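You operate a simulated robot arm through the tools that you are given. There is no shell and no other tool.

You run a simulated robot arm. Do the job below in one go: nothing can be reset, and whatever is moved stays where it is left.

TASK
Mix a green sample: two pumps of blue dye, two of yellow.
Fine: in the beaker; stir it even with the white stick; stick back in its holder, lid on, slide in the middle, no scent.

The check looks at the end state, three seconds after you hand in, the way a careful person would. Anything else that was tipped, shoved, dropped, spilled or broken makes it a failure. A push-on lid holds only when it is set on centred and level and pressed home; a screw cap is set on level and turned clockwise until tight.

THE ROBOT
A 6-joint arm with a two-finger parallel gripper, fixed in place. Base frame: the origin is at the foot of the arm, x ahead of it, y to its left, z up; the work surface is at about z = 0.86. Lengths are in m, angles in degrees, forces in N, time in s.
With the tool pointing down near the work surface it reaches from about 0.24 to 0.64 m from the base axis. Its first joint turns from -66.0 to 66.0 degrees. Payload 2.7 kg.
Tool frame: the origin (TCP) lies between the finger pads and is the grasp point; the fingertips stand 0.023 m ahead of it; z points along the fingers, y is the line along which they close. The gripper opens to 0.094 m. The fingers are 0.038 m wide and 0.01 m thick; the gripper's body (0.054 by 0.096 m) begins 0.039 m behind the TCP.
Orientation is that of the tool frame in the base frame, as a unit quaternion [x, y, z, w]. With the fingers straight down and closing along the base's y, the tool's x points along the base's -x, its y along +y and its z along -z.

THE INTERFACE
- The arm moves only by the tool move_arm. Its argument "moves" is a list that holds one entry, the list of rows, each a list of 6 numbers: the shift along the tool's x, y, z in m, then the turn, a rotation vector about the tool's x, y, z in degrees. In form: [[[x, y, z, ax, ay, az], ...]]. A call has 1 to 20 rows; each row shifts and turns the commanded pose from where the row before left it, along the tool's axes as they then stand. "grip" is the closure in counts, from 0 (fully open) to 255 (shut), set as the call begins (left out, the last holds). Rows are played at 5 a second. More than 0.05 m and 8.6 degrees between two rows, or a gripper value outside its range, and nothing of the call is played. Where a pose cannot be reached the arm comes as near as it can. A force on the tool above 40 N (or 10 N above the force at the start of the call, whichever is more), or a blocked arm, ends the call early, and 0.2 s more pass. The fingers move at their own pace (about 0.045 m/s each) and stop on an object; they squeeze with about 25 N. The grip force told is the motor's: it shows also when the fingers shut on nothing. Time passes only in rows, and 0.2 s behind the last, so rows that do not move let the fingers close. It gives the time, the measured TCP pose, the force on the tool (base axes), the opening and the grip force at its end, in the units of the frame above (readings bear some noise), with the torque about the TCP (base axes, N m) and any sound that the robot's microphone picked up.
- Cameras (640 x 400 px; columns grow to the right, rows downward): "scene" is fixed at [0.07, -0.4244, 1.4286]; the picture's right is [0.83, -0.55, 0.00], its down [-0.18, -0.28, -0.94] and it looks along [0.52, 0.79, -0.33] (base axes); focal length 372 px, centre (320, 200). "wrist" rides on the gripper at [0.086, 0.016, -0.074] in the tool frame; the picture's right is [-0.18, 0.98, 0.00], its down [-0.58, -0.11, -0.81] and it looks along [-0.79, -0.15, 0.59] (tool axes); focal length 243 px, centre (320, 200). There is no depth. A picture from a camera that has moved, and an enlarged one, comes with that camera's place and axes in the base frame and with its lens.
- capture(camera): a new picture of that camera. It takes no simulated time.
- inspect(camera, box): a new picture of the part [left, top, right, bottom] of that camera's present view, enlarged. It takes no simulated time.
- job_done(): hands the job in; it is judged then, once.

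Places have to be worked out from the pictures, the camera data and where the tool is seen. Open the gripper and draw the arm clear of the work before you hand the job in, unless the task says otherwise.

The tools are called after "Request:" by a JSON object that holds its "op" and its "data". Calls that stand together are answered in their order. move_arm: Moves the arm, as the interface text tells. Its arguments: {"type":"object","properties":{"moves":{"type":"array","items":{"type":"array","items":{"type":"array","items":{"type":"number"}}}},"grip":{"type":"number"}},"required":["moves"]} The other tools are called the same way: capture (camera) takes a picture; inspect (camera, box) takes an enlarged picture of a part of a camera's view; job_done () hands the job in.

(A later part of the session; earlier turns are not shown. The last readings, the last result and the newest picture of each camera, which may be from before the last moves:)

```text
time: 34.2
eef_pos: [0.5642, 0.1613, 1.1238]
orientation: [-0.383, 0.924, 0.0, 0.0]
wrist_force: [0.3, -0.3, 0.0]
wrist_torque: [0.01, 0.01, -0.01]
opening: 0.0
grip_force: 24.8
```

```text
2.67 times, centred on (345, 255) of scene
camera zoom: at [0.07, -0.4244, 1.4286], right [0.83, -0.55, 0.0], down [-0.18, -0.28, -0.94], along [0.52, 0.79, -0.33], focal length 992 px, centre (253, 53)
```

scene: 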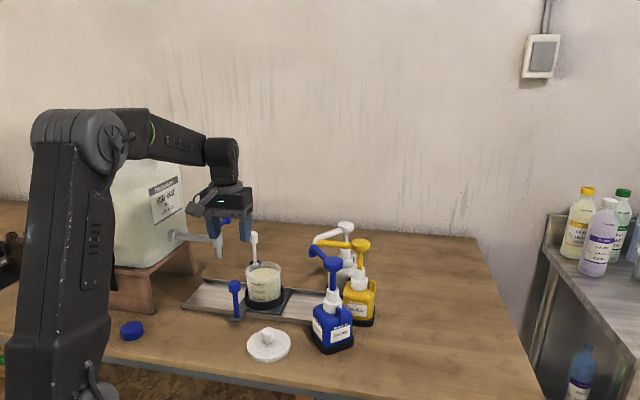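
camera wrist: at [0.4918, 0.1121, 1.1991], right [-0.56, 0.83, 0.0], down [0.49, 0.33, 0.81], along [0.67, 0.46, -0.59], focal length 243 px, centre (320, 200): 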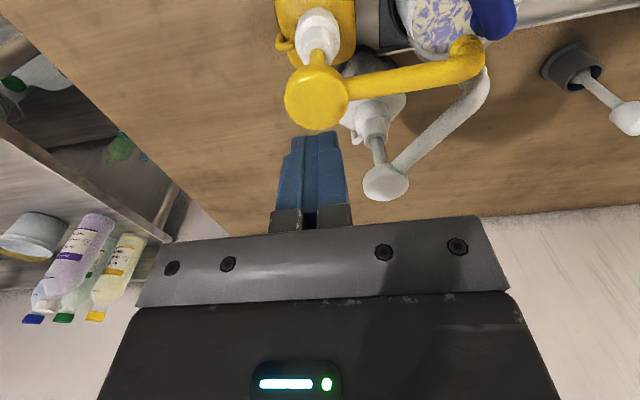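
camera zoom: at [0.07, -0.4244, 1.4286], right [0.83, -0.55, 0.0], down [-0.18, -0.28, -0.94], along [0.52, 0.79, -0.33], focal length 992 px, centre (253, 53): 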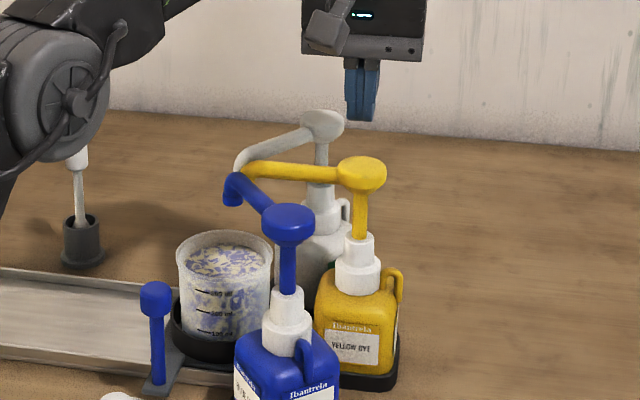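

Yellow head lies within 3 mm of the fingertips' axis. I correct (+3, −2 mm) and descend to just above it, then check.

Request:
{"op": "move_arm", "data": {"moves": [[[0.0025, -0.002, 0.01, 0, 0, 0], [0, 0, 0.012, 0, 0, 0], [0, 0, 0.01, 0, 0, 0], [0, 0, 0, 0, 0, 0], [0, 0, 0, 0, 0, 0]]]}}

Request:
{"op": "capture", "data": {"camera": "wrist"}}

Request:
{"op": "inspect", "data": {"camera": "scene", "box": [270, 180, 420, 330]}}

```text
time: 35.4
eef_pos: [0.5624, 0.1591, 1.0923]
orientation: [-0.383, 0.924, -0.001, 0.0]
wrist_force: [-0.1, 0.0, -0.9]
wrist_torque: [0.03, 0.01, -0.01]
opening: 0.0
grip_force: 24.7
```

```text
taken
camera wrist: at [0.4897, 0.1092, 1.1673], right [-0.56, 0.83, 0.0], down [0.49, 0.33, 0.81], along [0.67, 0.46, -0.59], focal length 243 px, centre (320, 200)
```

wrist: 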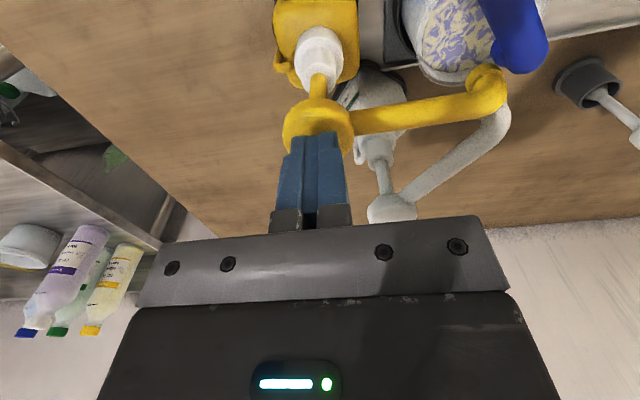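

```text
2.67 times, centred on (345, 255) of scene
camera zoom: at [0.07, -0.4244, 1.4286], right [0.83, -0.55, 0.0], down [-0.18, -0.28, -0.94], along [0.52, 0.79, -0.33], focal length 992 px, centre (253, 53)
```

zoom: 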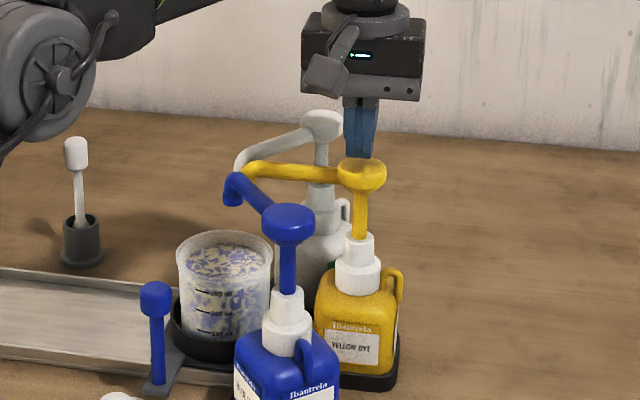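

Centred above the yellow head. I make the first yellow stroke in one smooth press, stopping near the bottom to read the force.

Request:
{"op": "move_arm", "data": {"moves": [[[0, 0, 0.005, 0, 0, 0], [0, 0, 0.005, 0, 0, 0], [0, 0, 0.005, 0, 0, 0], [0, 0, 0.005, 0, 0, 0], [0, 0, 0.005, 0, 0, 0], [0, 0, 0.005, 0, 0, 0], [0, 0, 0.005, 0, 0, 0], [0, 0, 0.005, 0, 0, 0], [0, 0, 0.005, 0, 0, 0], [0, 0, 0.003, 0, 0, 0], [0, 0, 0.002, 0, 0, 0], [0, 0, 0, 0, 0, 0]]]}}

Request:
{"op": "inspect", "data": {"camera": "scene", "box": [270, 180, 420, 330]}}

```text
time: 38.0
eef_pos: [0.5629, 0.1591, 1.0433]
orientation: [-0.382, 0.924, 0.0, 0.002]
wrist_force: [3.9, -1.1, 8.4]
wrist_torque: [-0.11, -0.01, 0.05]
opening: 0.0
grip_force: 25.1
```

```text
2.67 times, centred on (345, 255) of scene
camera zoom: at [0.0699, -0.4244, 1.4286], right [0.83, -0.55, 0.0], down [-0.18, -0.28, -0.94], along [0.52, 0.79, -0.33], focal length 992 px, centre (253, 53)
```

zoom: 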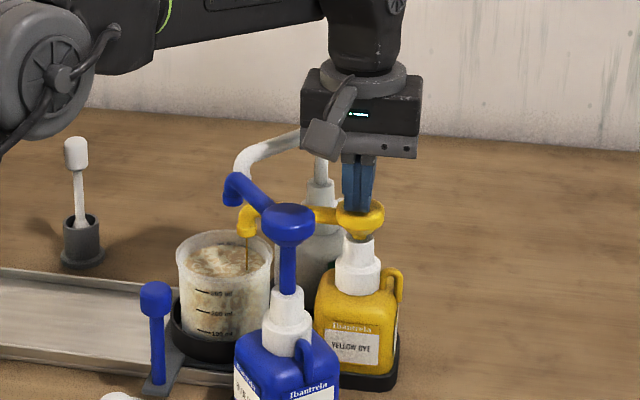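

Yellow stream is falling into the beaker, 8 N, nearly down. I press the last millimetres to the stop.

Request:
{"op": "move_arm", "data": {"moves": [[[0, 0, 0.0015, 0, 0, 0], [0, 0, 0.001, 0, 0, 0], [0, 0, 0.001, 0, 0, 0], [0, 0, 0, 0, 0, 0]]]}}

Request:
{"op": "inspect", "data": {"camera": "scene", "box": [270, 180, 420, 330]}}

```text
time: 39.0
eef_pos: [0.5613, 0.1583, 1.0419]
orientation: [-0.382, 0.924, 0.0, 0.001]
wrist_force: [-1.1, -4.7, 18.7]
wrist_torque: [-0.19, 0.08, 0.04]
opening: 0.0001
grip_force: 25.4
```

```text
2.67 times, centred on (345, 255) of scene
camera zoom: at [0.0696, -0.4246, 1.4285], right [0.83, -0.55, 0.0], down [-0.18, -0.28, -0.94], along [0.52, 0.79, -0.33], focal length 992 px, centre (253, 53)
```

zoom: 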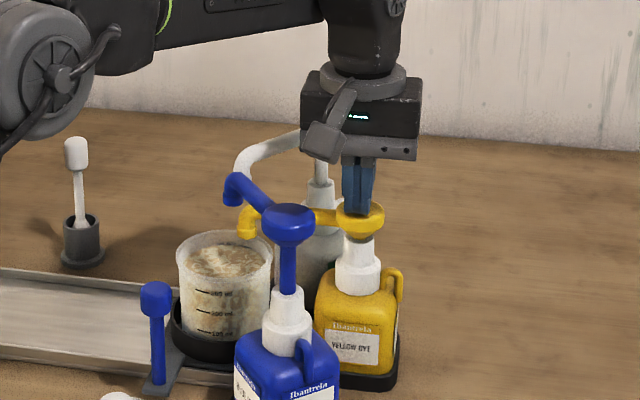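

Stop felt (19 N), stream ended: first yellow pump done. I rise fully off the head.

Request:
{"op": "move_arm", "data": {"moves": [[[0, 0, -0.005, 0, 0, 0], [0, 0, -0.01, 0, 0, 0], [0, 0, -0.01, 0, 0, 0], [0, 0, -0.01, 0, 0, 0], [0, 0, -0.01, 0, 0, 0], [0, 0, -0.01, 0, 0, 0], [0, 0, 0, 0, 0, 0], [0, 0, 0, 0, 0, 0]]]}}

Request:
{"op": "inspect", "data": {"camera": "scene", "box": [270, 180, 420, 330]}}

```text
time: 40.8
eef_pos: [0.5612, 0.1586, 1.0952]
orientation: [-0.382, 0.924, 0.0, 0.0]
wrist_force: [0.6, -0.5, 0.3]
wrist_torque: [0.0, -0.01, 0.02]
opening: 0.0
grip_force: 25.1
```

```text
2.67 times, centred on (345, 255) of scene
camera zoom: at [0.07, -0.4244, 1.4286], right [0.83, -0.55, 0.0], down [-0.18, -0.28, -0.94], along [0.52, 0.79, -0.33], focal length 992 px, centre (253, 53)
```

zoom: 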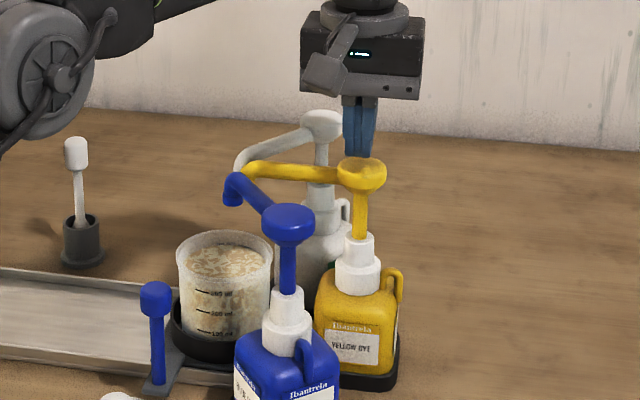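

The yellow head is back up. Now the second yellow stroke, same depth.

Request:
{"op": "move_arm", "data": {"moves": [[[0, 0, 0.005, 0, 0, 0], [0, 0, 0.005, 0, 0, 0], [0, 0, 0.005, 0, 0, 0], [0, 0, 0.005, 0, 0, 0], [0, 0, 0.005, 0, 0, 0], [0, 0, 0.005, 0, 0, 0], [0, 0, 0.005, 0, 0, 0], [0, 0, 0.005, 0, 0, 0], [0, 0, 0.005, 0, 0, 0], [0, 0, 0.005, 0, 0, 0], [0, 0, 0.003, 0, 0, 0], [0, 0, 0.0023, 0, 0, 0], [0, 0, 0, 0, 0, 0]]]}}

Request:
{"op": "inspect", "data": {"camera": "scene", "box": [270, 180, 420, 330]}}

```text
time: 43.6
eef_pos: [0.5632, 0.1584, 1.0413]
orientation: [-0.383, 0.924, 0.0, 0.002]
wrist_force: [-8.5, -1.7, 20.6]
wrist_torque: [-0.14, 0.31, -0.01]
opening: 0.0001
grip_force: 24.9
```

```text
2.67 times, centred on (345, 255) of scene
camera zoom: at [0.0693, -0.4245, 1.4286], right [0.83, -0.55, 0.0], down [-0.18, -0.28, -0.94], along [0.52, 0.79, -0.33], focal length 992 px, centre (253, 53)
```

zoom: 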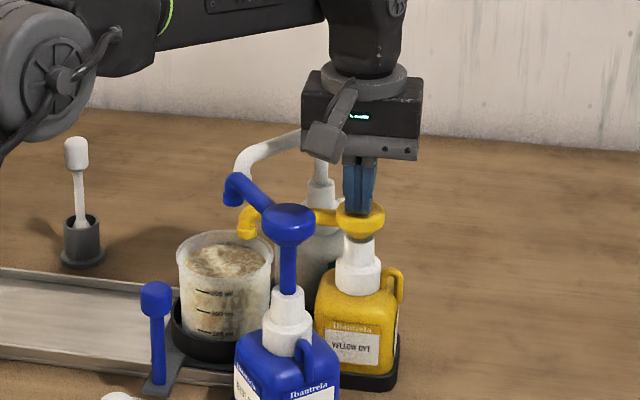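

Second yellow stroke hit its stop (21 N). I rise clear, travel high back toward the slide handle, open part-way, and look.

Request:
{"op": "move_arm", "data": {"moves": [[[0, 0, -0.005, 0, 0, 0], [0, 0, -0.01, 0, 0, 0], [0, 0, -0.01, 0, 0, 0], [0, 0, -0.015, 0, 0, 0], [0, 0, -0.02, 0, 0, 0], [0, 0, -0.025, 0, 0, 0], [0, 0, 0, 0, 0, 0], [0.021, 0.031, 0, 0, 0, 0], [0.021, 0.031, 0, 0, 0, 0], [0.021, 0.031, 0, 0, 0, 0], [0.021, 0.031, 0, 0, 0, 0], [0.022, 0.032, 0, 0, 0, 0], [0, 0, 0, 0, 0, 0], [0, 0, 0, 0, 0, 0]]]}}

Request:
{"op": "move_arm", "data": {"moves": [[[0, 0, 0, 0, 0, 0], [0, 0, 0, 0, 0, 0], [0, 0, 0, 0, 0, 0]]], "grip": 110}}

Request:
{"op": "capture", "data": {"camera": "wrist"}}

Request:
{"op": "inspect", "data": {"camera": "scene", "box": [220, 180, 400, 330]}}

```text
time: 46.6
eef_pos: [0.3761, 0.1933, 1.1224]
orientation: [-0.382, 0.924, -0.001, 0.0]
wrist_force: [0.6, -0.2, -0.7]
wrist_torque: [-0.03, 0.02, -0.01]
opening: 0.0
grip_force: 24.7
```

```text
time: 47.4
eef_pos: [0.3769, 0.1941, 1.1234]
orientation: [-0.383, 0.924, 0.0, -0.001]
wrist_force: [0.1, -0.2, 0.2]
wrist_torque: [-0.01, 0.01, -0.02]
opening: 0.0533
grip_force: 0.0
```

```text
taken
camera wrist: at [0.3035, 0.144, 1.1968], right [-0.56, 0.83, 0.0], down [0.49, 0.33, 0.81], along [0.67, 0.46, -0.59], focal length 243 px, centre (320, 200)
```

wrist: 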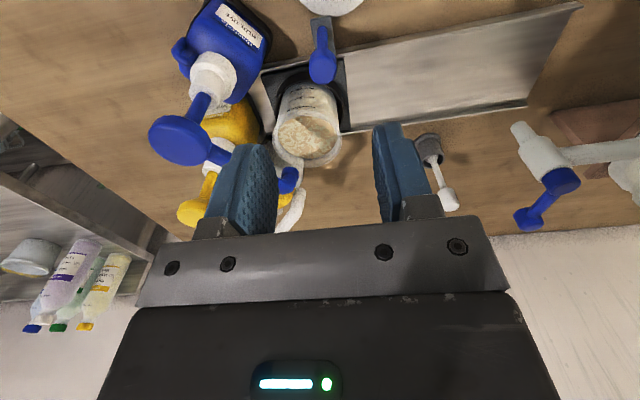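

```text
2.67 times, centred on (310, 255) of scene
camera zoom: at [0.07, -0.4244, 1.4286], right [0.83, -0.55, 0.0], down [-0.18, -0.28, -0.94], along [0.52, 0.79, -0.33], focal length 992 px, centre (347, 53)
```

zoom: 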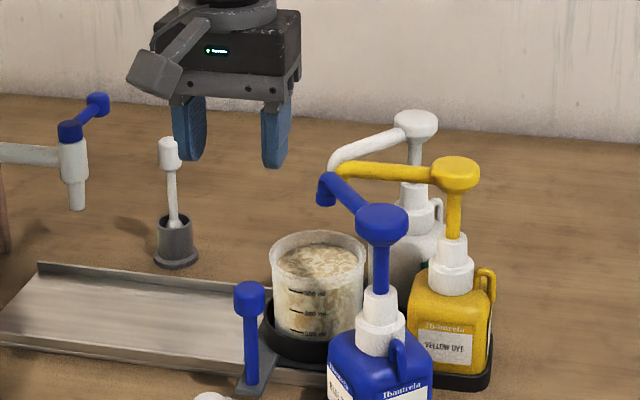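

The knob is 22 mm ahead (−tool‑x) as planned. I descend beside it, then move onto it.

Request:
{"op": "move_arm", "data": {"moves": [[[0, 0, 0.04, 0, 0, 0], [0, 0, 0.04, 0, 0, 0], [0, 0, 0.04, 0, 0, 0], [0, 0, 0.03, 0, 0, 0], [0, -0.001, 0.018, 0, 0, 0], [-0.01, 0, 0, 0, 0, 0], [-0.01, 0, 0, 0, 0, 0], [0, 0, 0, 0, 0, 0]]]}}

Request:
{"op": "capture", "data": {"camera": "wrist"}}

```text
time: 49.2
eef_pos: [0.3917, 0.2085, 0.9543]
orientation: [-0.383, 0.924, 0.0, 0.001]
wrist_force: [0.1, 0.5, -0.3]
wrist_torque: [0.0, 0.01, -0.01]
opening: 0.0534
grip_force: 0.1
```

```text
taken
camera wrist: at [0.3198, 0.1577, 1.0297], right [-0.56, 0.83, 0.0], down [0.49, 0.33, 0.81], along [0.67, 0.46, -0.59], focal length 243 px, centre (320, 200)
```

wrist: 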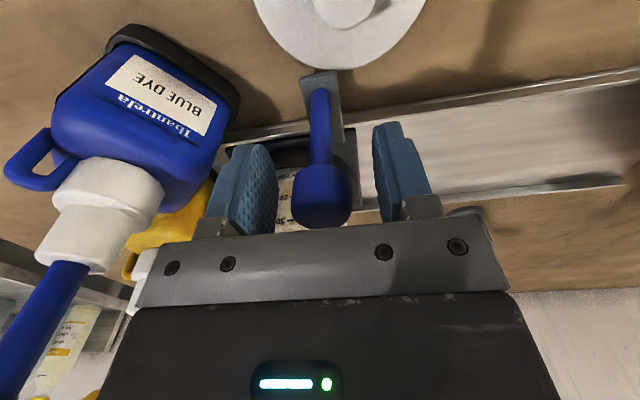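

The knob is centred. I narrow the fingers to the loose cage and slide the carriage gently back toward the middle, first 70 mm.

Request:
{"op": "move_arm", "data": {"moves": [[[0, 0, 0, 0, 0, 0], [0, 0, 0, 0, 0, 0], [0, 0.003, 0, 0, 0, 0], [0, 0.005, 0, 0, 0, 0], [0, 0.006, 0, 0, 0, 0], [0, 0.006, 0, 0, 0, 0], [0, 0.006, 0, 0, 0, 0], [0, 0.006, 0, 0, 0, 0], [0, 0.006, 0, 0, 0, 0], [0, 0.006, 0, 0, 0, 0], [0, 0.006, 0, 0, 0, 0], [0, 0.006, 0, 0, 0, 0], [0, 0.006, 0, 0, 0, 0], [0, 0.005, 0, 0, 0, 0], [0, 0.003, 0, 0, 0, 0], [0, 0, 0, 0, 0, 0]]], "grip": 165}}

Request:
{"op": "inspect", "data": {"camera": "scene", "box": [160, 180, 400, 330]}}

```text
time: 52.6
eef_pos: [0.3427, 0.2561, 0.9551]
orientation: [-0.382, 0.924, 0.001, -0.001]
wrist_force: [0.1, 0.4, -1.4]
wrist_torque: [0.05, 0.02, 0.03]
opening: 0.0332
grip_force: 0.6
```

```text
2.67 times, centred on (280, 255) of scene
camera zoom: at [0.07, -0.4244, 1.4286], right [0.83, -0.55, 0.0], down [-0.18, -0.28, -0.94], along [0.52, 0.79, -0.33], focal length 992 px, centre (427, 53)
```

zoom: 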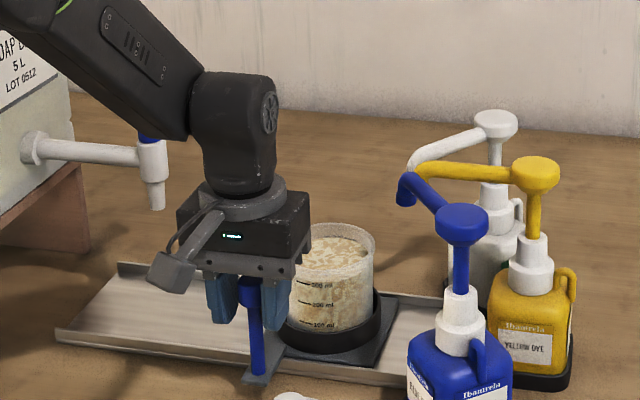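

The carriage follows with no load. Another 50 mm brings the knob back to its starting place (0.311, 0.290).

Request:
{"op": "move_arm", "data": {"moves": [[[0, 0.003, 0, 0, 0, 0], [0, 0.005, 0, 0, 0, 0], [0, 0.006, 0, 0, 0, 0], [0, 0.006, 0, 0, 0, 0], [0, 0.006, 0, 0, 0, 0], [0, 0.006, 0, 0, 0, 0], [0, 0.006, 0, 0, 0, 0], [0, 0.006, 0, 0, 0, 0], [0, 0.004, 0, 0, 0, 0], [0, 0.002, 0, 0, 0, 0], [0, 0, 0, 0, 0, 0]]]}}

Request:
{"op": "inspect", "data": {"camera": "scene", "box": [160, 180, 400, 330]}}

Request:
{"op": "capture", "data": {"camera": "wrist"}}

```text
time: 55.0
eef_pos: [0.3071, 0.2924, 0.9553]
orientation: [-0.383, 0.924, 0.0, 0.0]
wrist_force: [0.5, -0.6, 0.0]
wrist_torque: [-0.02, -0.05, 0.02]
opening: 0.0337
grip_force: 0.8
```

```text
2.67 times, centred on (280, 255) of scene
camera zoom: at [0.07, -0.4244, 1.4286], right [0.83, -0.55, 0.0], down [-0.18, -0.28, -0.94], along [0.52, 0.79, -0.33], focal length 992 px, centre (427, 53)
```

zoom: 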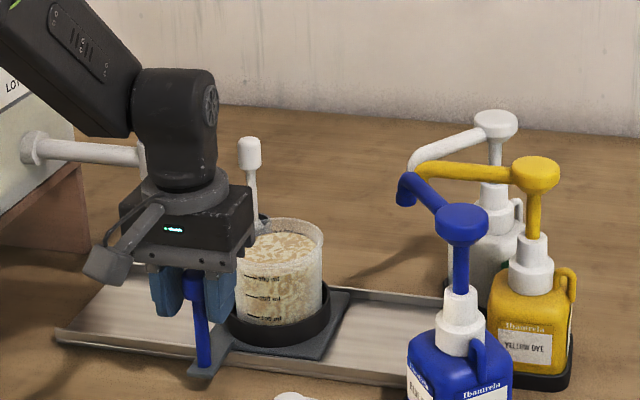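

```text
taken
camera wrist: at [0.2349, 0.2431, 1.0298], right [-0.56, 0.83, 0.0], down [0.49, 0.33, 0.81], along [0.67, 0.46, -0.59], focal length 243 px, centre (320, 200)
```

wrist: 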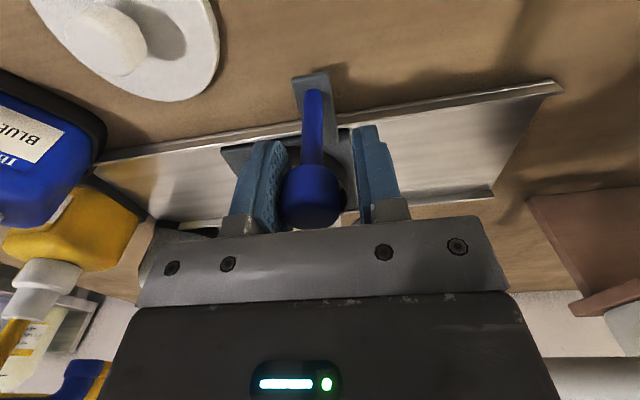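

The carriage is back exactly where it started (same picture as before). I open, back off and rise, then go look at the stick from a closer spot.

Request:
{"op": "move_arm", "data": {"moves": [[[0, 0, 0, 0, 0, 0], [0, 0, 0, 0, 0, 0], [0.01, 0, 0, 0, 0, 0], [0.01, 0, -0.02, 0, 0, 0], [0.005, 0, -0.04, 0, 0, 0], [0, 0, -0.045, 0, 0, 0], [0, 0, -0.045, 0, 0, 0], [0, 0, -0.03, 0, 0, 0], [0, 0, 0, 0, 0, 0]]], "grip": 110}}

Request:
{"op": "capture", "data": {"camera": "wrist"}}

Request:
{"op": "capture", "data": {"camera": "scene"}}

```text
time: 57.0
eef_pos: [0.2908, 0.2742, 1.1359]
orientation: [-0.382, 0.924, 0.0, 0.0]
wrist_force: [-0.6, 0.1, 0.1]
wrist_torque: [0.0, -0.01, -0.03]
opening: 0.0533
grip_force: 0.1
```

```text
taken
camera wrist: at [0.2182, 0.2241, 1.2096], right [-0.56, 0.83, 0.0], down [0.49, 0.33, 0.81], along [0.67, 0.46, -0.59], focal length 243 px, centre (320, 200)
```

wrist: 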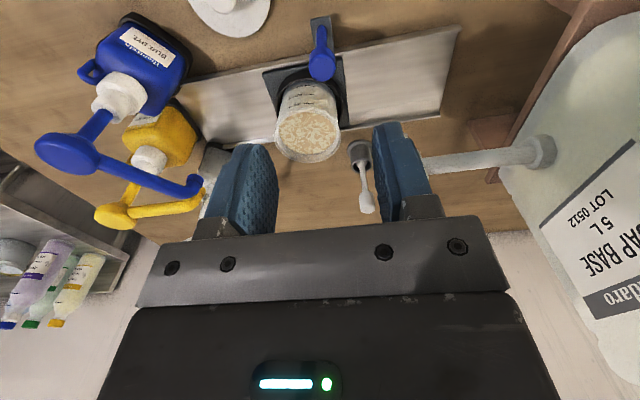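

```text
taken
```

scene: 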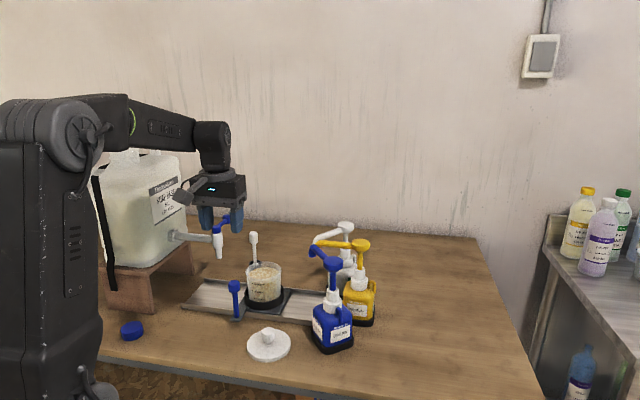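

Stick appears between beaker and wall. I rise to z≈1.17 (above the tap lever) and move out over the beaker toward it for a closer look.

Request:
{"op": "move_arm", "data": {"moves": [[[0, 0, -0.035, 0, 0, 0], [-0.034, 0.005, 0, 0, 0, 0], [-0.034, 0.005, 0, 0, 0, 0], [-0.034, 0.005, 0, 0, 0, 0], [-0.032, 0.005, 0, 0, 0, 0], [0, 0, 0, 0, 0, 0]]]}}

Request:
{"op": "capture", "data": {"camera": "wrist"}}

Request:
{"op": "capture", "data": {"camera": "scene"}}

```text
time: 58.4
eef_pos: [0.3699, 0.3827, 1.1707]
orientation: [-0.383, 0.924, -0.001, 0.0]
wrist_force: [0.0, 0.0, 0.5]
wrist_torque: [0.02, -0.02, 0.02]
opening: 0.0535
grip_force: 0.1
```

```text
taken
camera wrist: at [0.2977, 0.3328, 1.2451], right [-0.56, 0.83, 0.0], down [0.49, 0.33, 0.81], along [0.67, 0.46, -0.59], focal length 243 px, centre (320, 200)
```

wrist: 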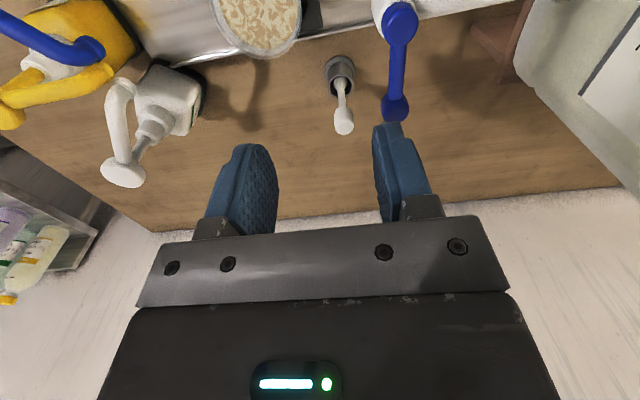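

```text
taken
```

scene: 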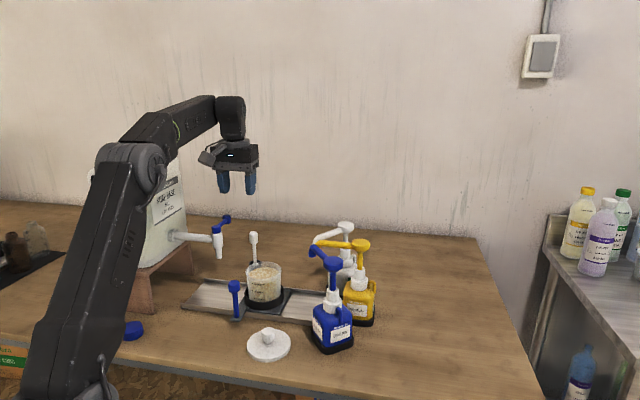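

The stick knob is near (0.435, 0.462), and the tap lever's end near (0.354, 0.44, 1.08) would be close to the wrist camera at this yaw. I turn the tool another 60° so the camera swings over the beaker side, then move near the stick at height.

Request:
{"op": "move_arm", "data": {"moves": [[[0, 0, 0, 0, 0, -7.5], [0, 0, 0, 0, 0, -7.5], [0, 0, 0, 0, 0, -7.5], [0, 0, 0, 0, 0, -7.5], [0, 0, 0, 0, 0, -7.5], [0, 0, 0, 0, 0, -7.5], [0, 0, 0, 0, 0, -7.5], [0, 0, 0, 0, 0, -7.5], [-0.016, -0.024, 0, 0, 0, 0], [-0.015, -0.023, 0, 0, 0, 0], [-0.015, -0.023, 0, 0, 0, 0], [0, 0, 0, 0, 0, 0]]]}}

Request:
{"op": "capture", "data": {"camera": "wrist"}}

Request:
{"op": "capture", "data": {"camera": "scene"}}

```text
time: 61.0
eef_pos: [0.4007, 0.4159, 1.1633]
orientation: [0.794, -0.608, 0.0, -0.001]
wrist_force: [-0.2, -0.6, 0.1]
wrist_torque: [-0.01, -0.01, 0.03]
opening: 0.0536
grip_force: 0.1
out of reach, approached as far as the arm can: row 10, 11
```

```text
taken
camera wrist: at [0.4069, 0.3286, 1.2381], right [-1.0, -0.08, 0.0], down [-0.04, 0.59, 0.81], along [-0.06, 0.8, -0.59], focal length 243 px, centre (320, 200)
```

wrist: 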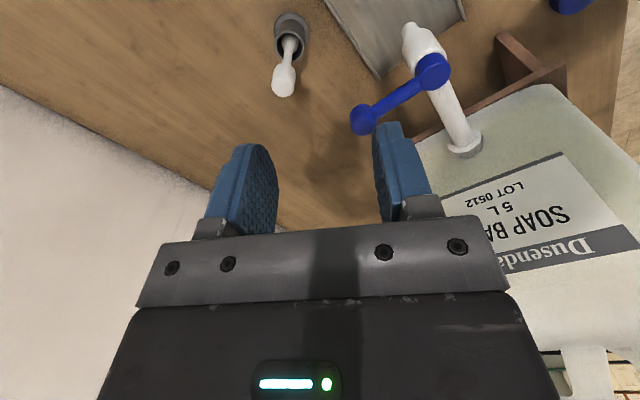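

```text
taken
```

scene: 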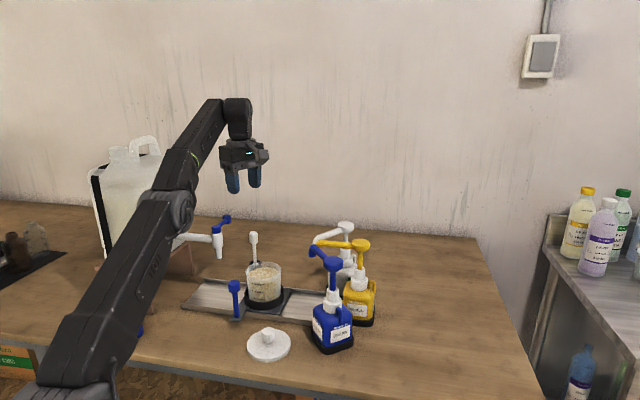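

The arm is at its reach limit here at this height (r≈0.58 at z 1.16), but lower down it reaches farther; the stick is at about (0.432, 0.457), top z≈1.003, and the tap lever end at (0.361, 0.453, 1.06). I pull inward to a surely reachable pose to see where the commanded pose stands.

Request:
{"op": "move_arm", "data": {"moves": [[[0.02, 0, 0, 0, 0, 0], [0.02, 0, 0, 0, 0, 0], [0, 0, 0, 0, 0, 0], [0, 0, 0, 0, 0, 0]]]}}

```text
time: 62.0
eef_pos: [0.4109, 0.3777, 1.1626]
orientation: [0.794, -0.608, 0.0, 0.0]
wrist_force: [0.5, 0.7, -0.4]
wrist_torque: [-0.02, 0.01, -0.01]
opening: 0.0536
grip_force: 0.1
```

The commanded pose follows the reached one, good. I'll take the stick with yaw ≈160° (narrow body side toward the tap lever, camera away from it): rotate here, open fully, then go down and out to r≈0.59 at z≈1.065, still above the knob.

Request:
{"op": "move_arm", "data": {"moves": [[[0, 0, 0, 0, 0, -7.8], [0, 0, 0, 0, 0, -7.8], [0, 0, 0, 0, 0, -7.8], [0, 0, 0, 0, 0, -7.8], [0, 0, 0, 0, 0, -7.8], [0, 0, 0, 0, 0, -7.8], [0, 0, 0, 0, 0, -7.8], [0, 0, 0.03, 0, 0, 0], [-0.006, -0.016, 0.025, 0, 0, 0], [-0.006, -0.016, 0.025, 0, 0, 0], [-0.006, -0.016, 0.018, 0, 0, 0], [0, 0, 0, 0, 0, 0]]], "grip": 0}}

Request:
{"op": "capture", "data": {"camera": "wrist"}}

Request:
{"op": "capture", "data": {"camera": "scene"}}

```text
time: 64.6
eef_pos: [0.4102, 0.4305, 1.0686]
orientation: [0.984, -0.177, 0.0, 0.001]
wrist_force: [-0.7, 0.1, 0.9]
wrist_torque: [-0.01, -0.04, 0.01]
opening: 0.0938
grip_force: 0.1
```

```text
taken
camera wrist: at [0.4857, 0.3853, 1.1419], right [-0.52, -0.86, 0.0], down [-0.51, 0.3, 0.81], along [-0.69, 0.42, -0.59], focal length 243 px, centre (320, 200)
```

wrist: 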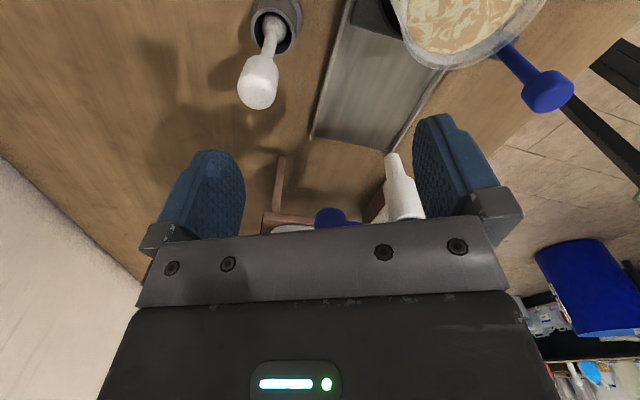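

```text
taken
```

scene: 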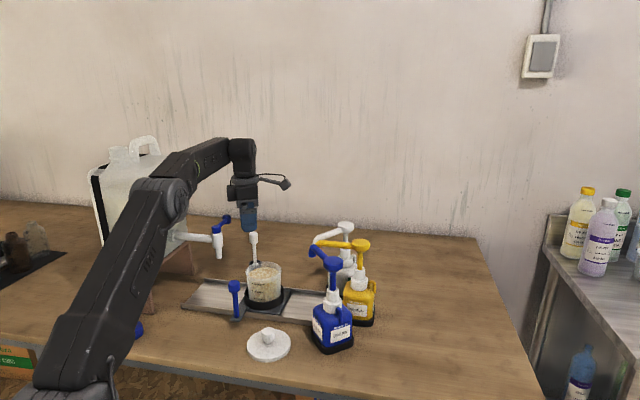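

The knob is at about (0.4345, 0.459), r≈0.632. I edge out and down to (0.422, 0.444, 1.05), with the fingertips still 2 cm above the knob, and check the remaining offset.

Request:
{"op": "move_arm", "data": {"moves": [[[0.003, -0.008, 0.009, 0, 0, 0], [0.0035, -0.0088, 0.0096, 0, 0, 0], [0, 0, 0, 0, 0, 0]]]}}

Request:
{"op": "capture", "data": {"camera": "wrist"}}

Request:
{"op": "inspect", "data": {"camera": "scene", "box": [180, 150, 320, 300]}}

```text
time: 65.4
eef_pos: [0.4233, 0.4428, 1.0486]
orientation: [0.984, -0.178, 0.0, 0.0]
wrist_force: [0.2, -0.2, 0.2]
wrist_torque: [-0.03, 0.02, 0.01]
opening: 0.0943
grip_force: 0.1
```

```text
taken
camera wrist: at [0.498, 0.3976, 1.1236], right [-0.52, -0.86, 0.0], down [-0.51, 0.3, 0.81], along [-0.69, 0.42, -0.59], focal length 243 px, centre (320, 200)
```

wrist: 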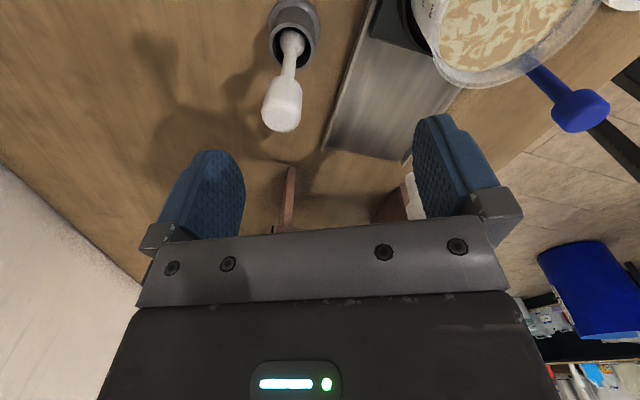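

```text
2.67 times, centred on (250, 225) of scene
camera zoom: at [0.07, -0.4244, 1.4286], right [0.83, -0.55, 0.0], down [-0.18, -0.28, -0.94], along [0.52, 0.79, -0.33], focal length 992 px, centre (507, 133)
```

zoom: 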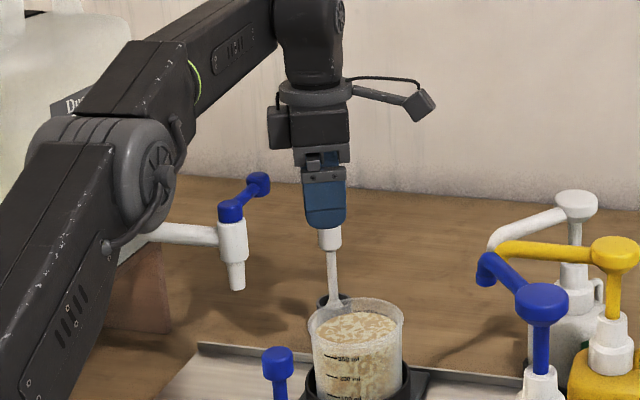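

No reach problem at r=0.613. The knob is ~20 mm farther out (tool −y) and a few mm in +x; I descend 40 mm while moving half that way, with the knob between the open fingers.

Request:
{"op": "move_arm", "data": {"moves": [[[0.001, -0.003, 0.015, 0, 0, 0], [0.0015, -0.004, 0.015, 0, 0, 0], [0.001, -0.004, 0.01, 0, 0, 0], [0, 0, 0, 0, 0, 0]]]}}

Request:
{"op": "capture", "data": {"camera": "wrist"}}

Request:
{"op": "inspect", "data": {"camera": "scene", "box": [180, 150, 320, 300]}}

```text
time: 66.4
eef_pos: [0.4286, 0.452, 1.0069]
orientation: [0.984, -0.178, -0.001, 0.0]
wrist_force: [0.3, -0.8, 0.1]
wrist_torque: [0.01, -0.01, 0.0]
opening: 0.0938
grip_force: 0.0
```

```text
taken
camera wrist: at [0.5049, 0.4068, 1.0821], right [-0.52, -0.86, 0.0], down [-0.51, 0.3, 0.81], along [-0.69, 0.42, -0.59], focal length 243 px, centre (320, 200)
```

wrist: 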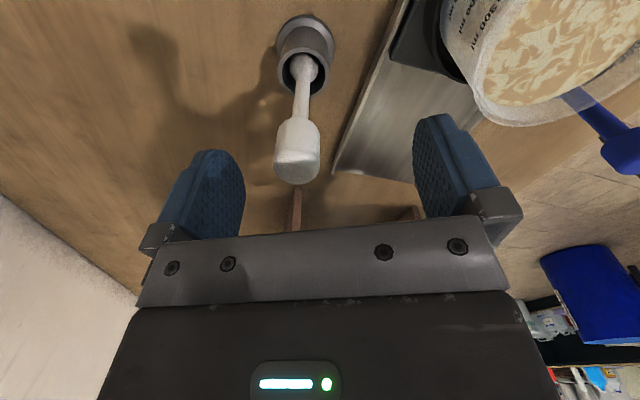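

```text
2.67 times, centred on (250, 225) of scene
camera zoom: at [0.07, -0.4244, 1.4286], right [0.83, -0.55, 0.0], down [-0.18, -0.28, -0.94], along [0.52, 0.79, -0.33], focal length 992 px, centre (507, 133)
```

zoom: 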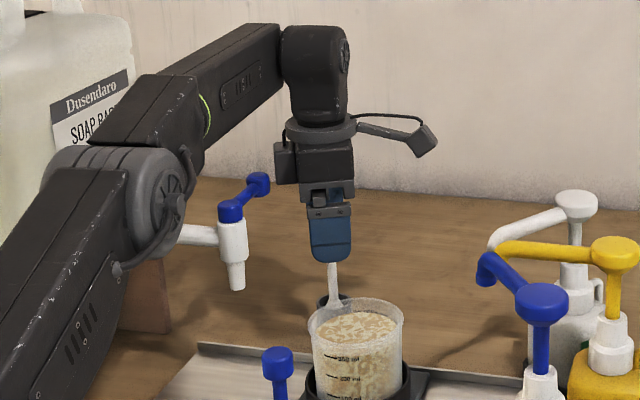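

Now the knob (top z≈1.0) is 4 mm in +x and ~11 mm in −y of the TCP. I finish centring while going down to z≈0.985.

Request:
{"op": "move_arm", "data": {"moves": [[[0.001, -0.002, 0.012, 0, 0, 0], [0.0015, -0.004, 0.006, 0, 0, 0], [0.0015, -0.0047, 0.004, 0, 0, 0], [0, 0, 0, 0, 0, 0]]]}}

Request:
{"op": "capture", "data": {"camera": "wrist"}}

Request:
{"op": "inspect", "data": {"camera": "scene", "box": [180, 150, 320, 300]}}

```text
time: 67.4
eef_pos: [0.4369, 0.4606, 0.9843]
orientation: [0.984, -0.176, 0.0, 0.0]
wrist_force: [-0.1, 0.3, 0.2]
wrist_torque: [-0.01, 0.0, 0.0]
opening: 0.0941
grip_force: 0.0
```

```text
taken
camera wrist: at [0.5133, 0.4146, 1.0596], right [-0.52, -0.86, 0.0], down [-0.51, 0.3, 0.81], along [-0.69, 0.42, -0.59], focal length 243 px, centre (320, 200)
```

wrist: 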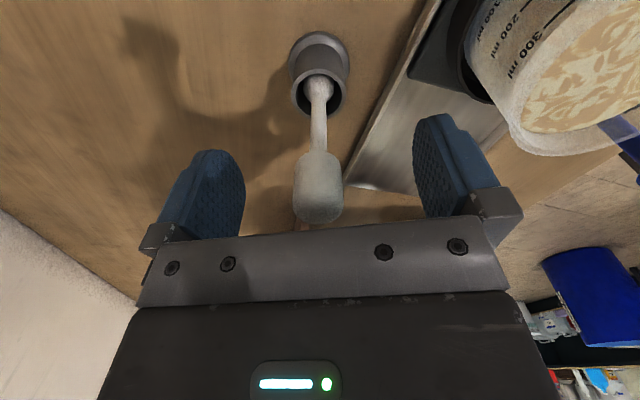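

```text
2.67 times, centred on (250, 225) of scene
camera zoom: at [0.07, -0.4244, 1.4286], right [0.83, -0.55, 0.0], down [-0.18, -0.28, -0.94], along [0.52, 0.79, -0.33], focal length 992 px, centre (507, 133)
```

zoom: 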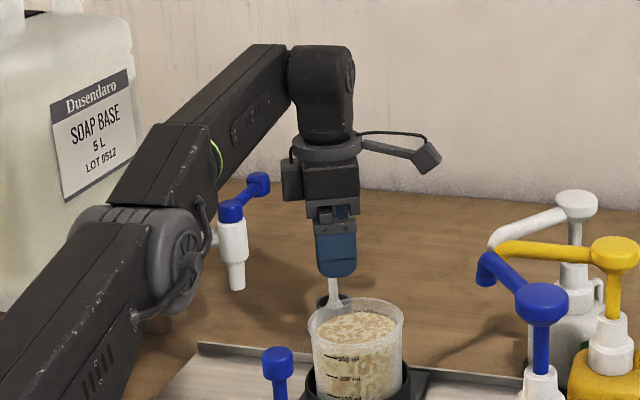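

Reached without trouble; the knob is centred between the pads (column 320) at TCP height. I close on it.

Request:
{"op": "move_arm", "data": {"moves": [[[0, 0, 0, 0, 0, 0], [0, 0, 0, 0, 0, 0], [0, 0, 0, 0, 0, 0], [0, 0, 0, 0, 0, 0], [0, 0, 0, 0, 0, 0], [0, 0, 0, 0, 0, 0]]], "grip": 255}}

Request:
{"op": "capture", "data": {"camera": "wrist"}}

```text
time: 68.8
eef_pos: [0.4376, 0.4595, 0.9845]
orientation: [0.984, -0.178, 0.0, 0.0]
wrist_force: [-0.1, -1.1, -0.1]
wrist_torque: [-0.03, -0.03, 0.0]
opening: 0.0226
grip_force: 24.8
```

```text
taken
camera wrist: at [0.5132, 0.4147, 1.0598], right [-0.52, -0.86, 0.0], down [-0.51, 0.3, 0.81], along [-0.69, 0.42, -0.59], focal length 243 px, centre (320, 200)
```

wrist: 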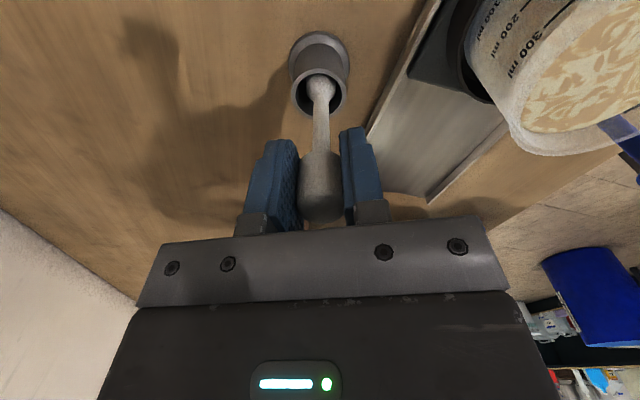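

The stick is gripped (22.6 mm) with no side load. I lift straight up in small steps, watching reach and forces.

Request:
{"op": "move_arm", "data": {"moves": [[[0, 0, -0.006, 0, 0, 0], [0, 0, -0.008, 0, 0, 0], [0, 0, -0.008, 0, 0, 0], [0, 0, 0, 0, 0, 0]]]}}

Request:
{"op": "capture", "data": {"camera": "wrist"}}

```text
time: 69.8
eef_pos: [0.4347, 0.4581, 1.0064]
orientation: [0.984, -0.177, 0.0, 0.0]
wrist_force: [-0.5, -0.6, -0.2]
wrist_torque: [0.05, 0.01, 0.02]
opening: 0.0223
grip_force: 25.2
out of reach, approached as far as the arm can: row 2
```

```text
taken
camera wrist: at [0.5099, 0.4125, 1.0813], right [-0.52, -0.86, 0.0], down [-0.51, 0.3, 0.81], along [-0.69, 0.42, -0.59], focal length 243 px, centre (320, 200)
```

wrist: 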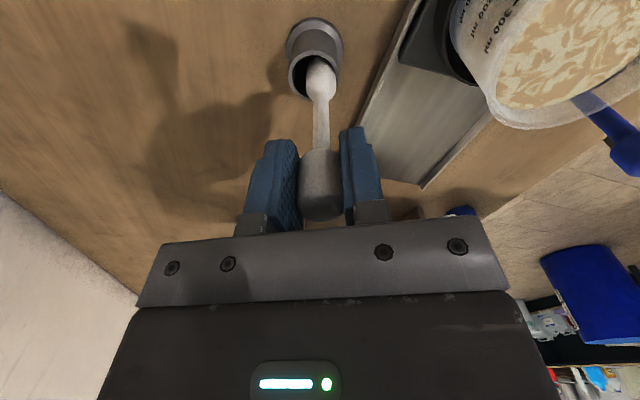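

The vertical reach limit pulls the TCP inward ~3 mm as it rises. Tilting the tool slightly outward (2.5°) regains reach and keeps the stick's lower end centred in the cup; I do that while lifting further.

Request:
{"op": "move_arm", "data": {"moves": [[[0, 0, -0.003, 0.77, 0.33, 0], [0, 0, -0.004, 0.77, 0.33, 0], [0, 0, -0.005, 0.77, 0.33, 0], [0, 0, 0, 0, 0, 0]]]}}

Request:
{"op": "capture", "data": {"camera": "wrist"}}

Request:
{"op": "inspect", "data": {"camera": "scene", "box": [200, 180, 300, 290]}}

```text
time: 70.8
eef_pos: [0.4363, 0.4597, 1.0197]
orientation: [0.984, -0.176, 0.012, -0.018]
wrist_force: [-0.3, -0.1, 0.6]
wrist_torque: [0.0, -0.01, 0.0]
opening: 0.0224
grip_force: 24.8
```

```text
taken
camera wrist: at [0.5087, 0.4104, 1.0947], right [-0.51, -0.86, -0.04], down [-0.53, 0.28, 0.8], along [-0.67, 0.43, -0.6], focal length 243 px, centre (320, 200)
```

wrist: 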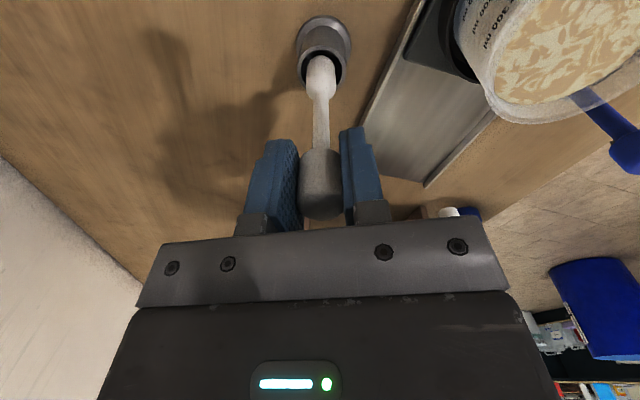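

```text
3.64 times, centred on (250, 235) of scene
camera zoom: at [0.07, -0.4244, 1.4286], right [0.83, -0.55, 0.0], down [-0.18, -0.28, -0.94], along [0.52, 0.79, -0.33], focal length 1352 px, centre (574, 73)
```

zoom: 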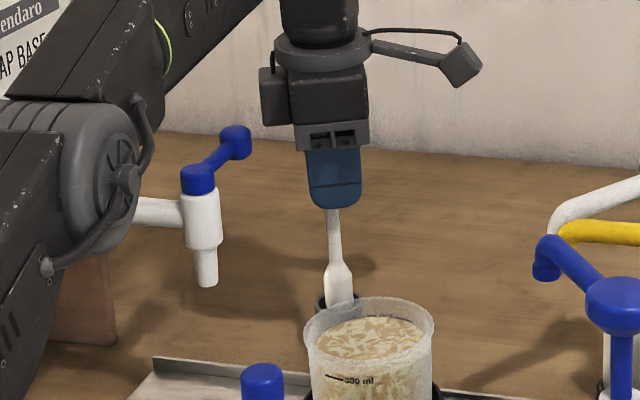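

The paddle is leaving the cup centred. I keep lifting with one more degree of tilt.

Request:
{"op": "move_arm", "data": {"moves": [[[0, 0, -0.005, 0.46, 0.2, 0], [0, 0, -0.006, 0.46, 0.2, 0], [0, 0, -0.006, 0, 0, 0], [0, 0, 0, 0, 0, 0]]]}}

Request:
{"op": "capture", "data": {"camera": "wrist"}}

Request:
{"op": "inspect", "data": {"camera": "scene", "box": [200, 180, 300, 290]}}

```text
time: 71.8
eef_pos: [0.4335, 0.4568, 1.0353]
orientation: [0.984, -0.177, 0.017, -0.026]
wrist_force: [-0.1, 1.0, 1.1]
wrist_torque: [-0.01, -0.02, -0.02]
opening: 0.0222
grip_force: 24.6
```

```text
taken
camera wrist: at [0.5065, 0.4089, 1.1114], right [-0.51, -0.86, -0.06], down [-0.54, 0.27, 0.8], along [-0.67, 0.44, -0.6], focal length 243 px, centre (320, 200)
```

wrist: 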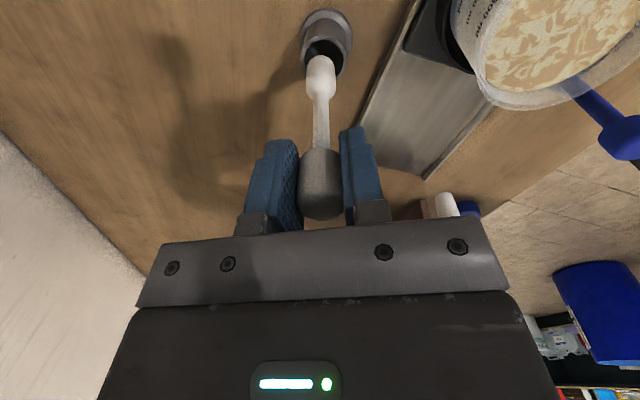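

```text
3.64 times, centred on (250, 235) of scene
camera zoom: at [0.07, -0.4244, 1.4286], right [0.83, -0.55, 0.0], down [-0.18, -0.28, -0.94], along [0.52, 0.79, -0.33], focal length 1352 px, centre (574, 73)
```

zoom: 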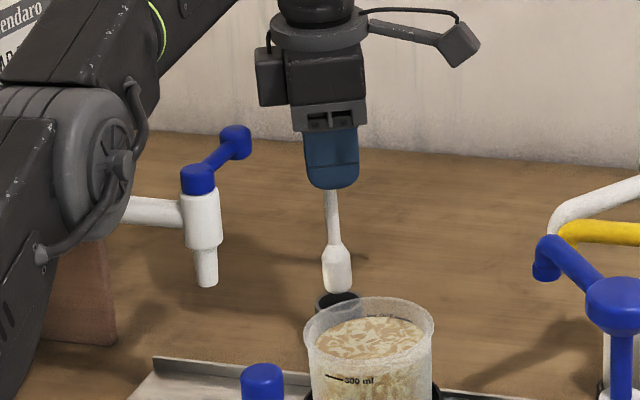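

The stick is fully out of the cup (tip ≈0.93, about 0.106 below the TCP). I move up and inward, straightening the tool, until the tip is well above the beaker rim.

Request:
{"op": "move_arm", "data": {"moves": [[[-0.004, 0.009, -0.01, 0, 0, 0], [-0.0047, 0.011, -0.015, 0, 0, 0], [-0.0047, 0.011, -0.015, 0, 0, 0], [0, 0, -0.015, -1.6, -0.7, 0], [0, 0, -0.012, -1.63, -0.69, 0], [0, 0, 0, 0, 0, 0]]]}}

Request:
{"op": "capture", "data": {"camera": "wrist"}}

Request:
{"op": "inspect", "data": {"camera": "scene", "box": [200, 180, 300, 290]}}

```text
time: 73.2
eef_pos: [0.4085, 0.4297, 1.0998]
orientation: [0.984, -0.177, 0.001, 0.0]
wrist_force: [0.2, 0.7, -0.6]
wrist_torque: [-0.01, 0.02, 0.0]
opening: 0.0223
grip_force: 25.1
```

```text
taken
camera wrist: at [0.4846, 0.3845, 1.1754], right [-0.52, -0.86, 0.0], down [-0.51, 0.3, 0.81], along [-0.69, 0.42, -0.59], focal length 243 px, centre (320, 200)
```

wrist: 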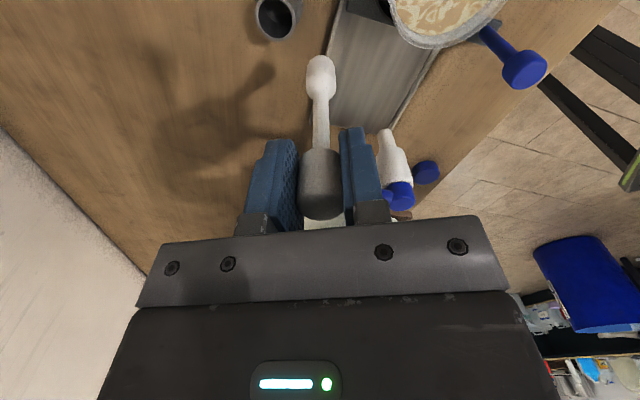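

```text
3.64 times, centred on (250, 235) of scene
camera zoom: at [0.07, -0.4244, 1.4286], right [0.83, -0.55, 0.0], down [-0.18, -0.28, -0.94], along [0.52, 0.79, -0.33], focal length 1352 px, centre (574, 73)
```

zoom: 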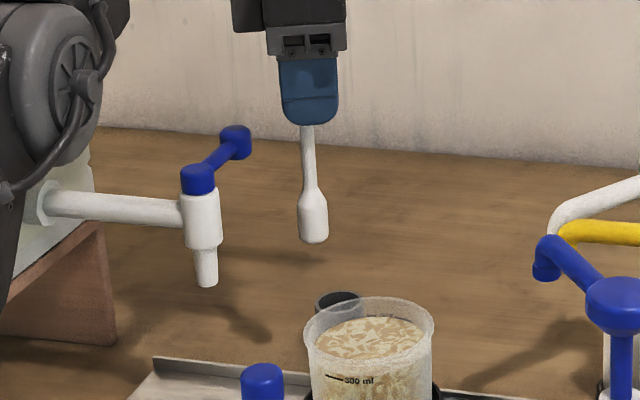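

Tip is about 0.987 high, just above the rim level. I rise 12 mm more, turn back to yaw 105° (keeps the camera away from the spouts), and move above the beaker centre (0.392, 0.326).

Request:
{"op": "move_arm", "data": {"moves": [[[0, 0, -0.012, 0, 0, 0], [0, 0, 0, 0, 0, 7.86], [0, 0, 0, 0, 0, 7.86], [0, 0, 0, 0, 0, 7.86], [0, 0, 0, 0, 0, 7.86], [0, 0, 0, 0, 0, 7.86], [0, 0, 0, 0, 0, 7.86], [0, 0, 0, 0, 0, 7.86], [0.024, 0.0107, 0, 0, 0, 0], [0.024, 0.0107, 0, 0, 0, 0], [0.024, 0.0107, 0, 0, 0, 0], [0.024, 0.0107, 0, 0, 0, 0], [0, 0, 0, 0, 0, 0]]]}}

Request:
{"op": "capture", "data": {"camera": "wrist"}}

Request:
{"op": "inspect", "data": {"camera": "scene", "box": [190, 180, 350, 320]}}

```text
time: 76.0
eef_pos: [0.3912, 0.3277, 1.1123]
orientation: [0.791, -0.612, 0.0, 0.0]
wrist_force: [0.2, 0.3, 0.2]
wrist_torque: [-0.01, 0.03, 0.02]
opening: 0.0221
grip_force: 25.3
```

```text
taken
camera wrist: at [0.3964, 0.2392, 1.1872], right [-1.0, -0.07, 0.0], down [-0.04, 0.59, 0.81], along [-0.06, 0.8, -0.59], focal length 243 px, centre (320, 200)
```

wrist: 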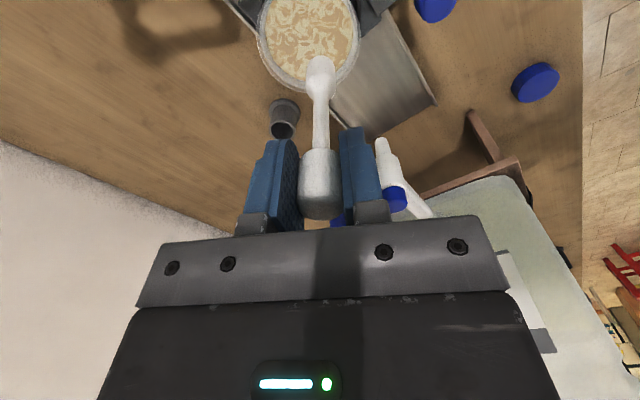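

```text
2.86 times, centred on (270, 250) of scene
camera zoom: at [0.07, -0.4244, 1.4286], right [0.83, -0.55, 0.0], down [-0.18, -0.28, -0.94], along [0.52, 0.79, -0.33], focal length 1062 px, centre (463, 57)
```

zoom: 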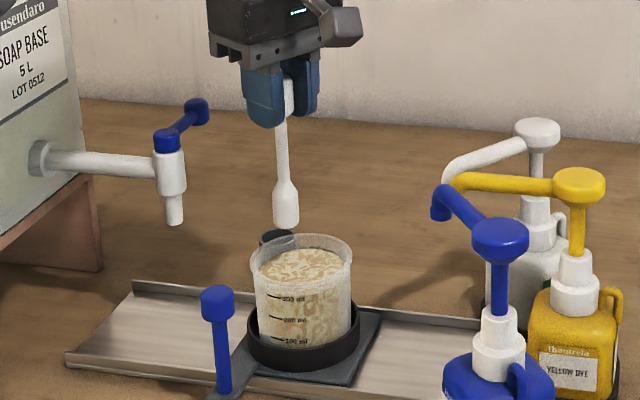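

I look closer at where the stick tip hangs relative to the beaker opening.

Request:
{"op": "inspect", "data": {"camera": "wrist", "box": [230, 0, 390, 100]}}

Request:
{"op": "inspect", "data": {"camera": "scene", "box": [235, 220, 315, 300]}}

```text
4.00 times, centred on (310, 50) of wrist
camera zoom: at [0.3964, 0.2392, 1.1872], right [-1.0, -0.07, 0.0], down [-0.04, 0.59, 0.81], along [-0.06, 0.8, -0.59], focal length 970 px, centre (360, 800)
```

zoom: 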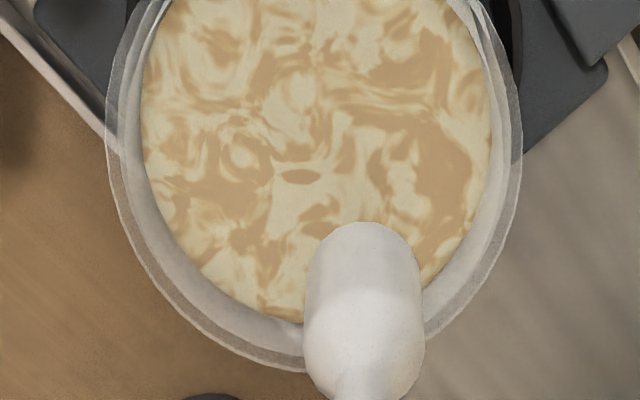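

```text
5.00 times, centred on (275, 260) of scene
camera zoom: at [0.07, -0.4244, 1.4286], right [0.83, -0.55, 0.0], down [-0.18, -0.28, -0.94], along [0.52, 0.79, -0.33], focal length 1859 px, centre (545, -100)
```

zoom: 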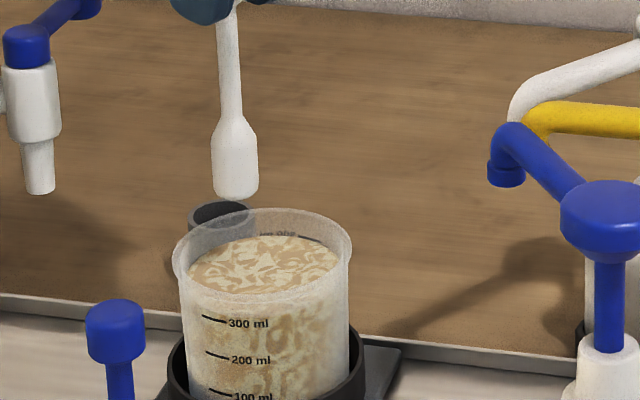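

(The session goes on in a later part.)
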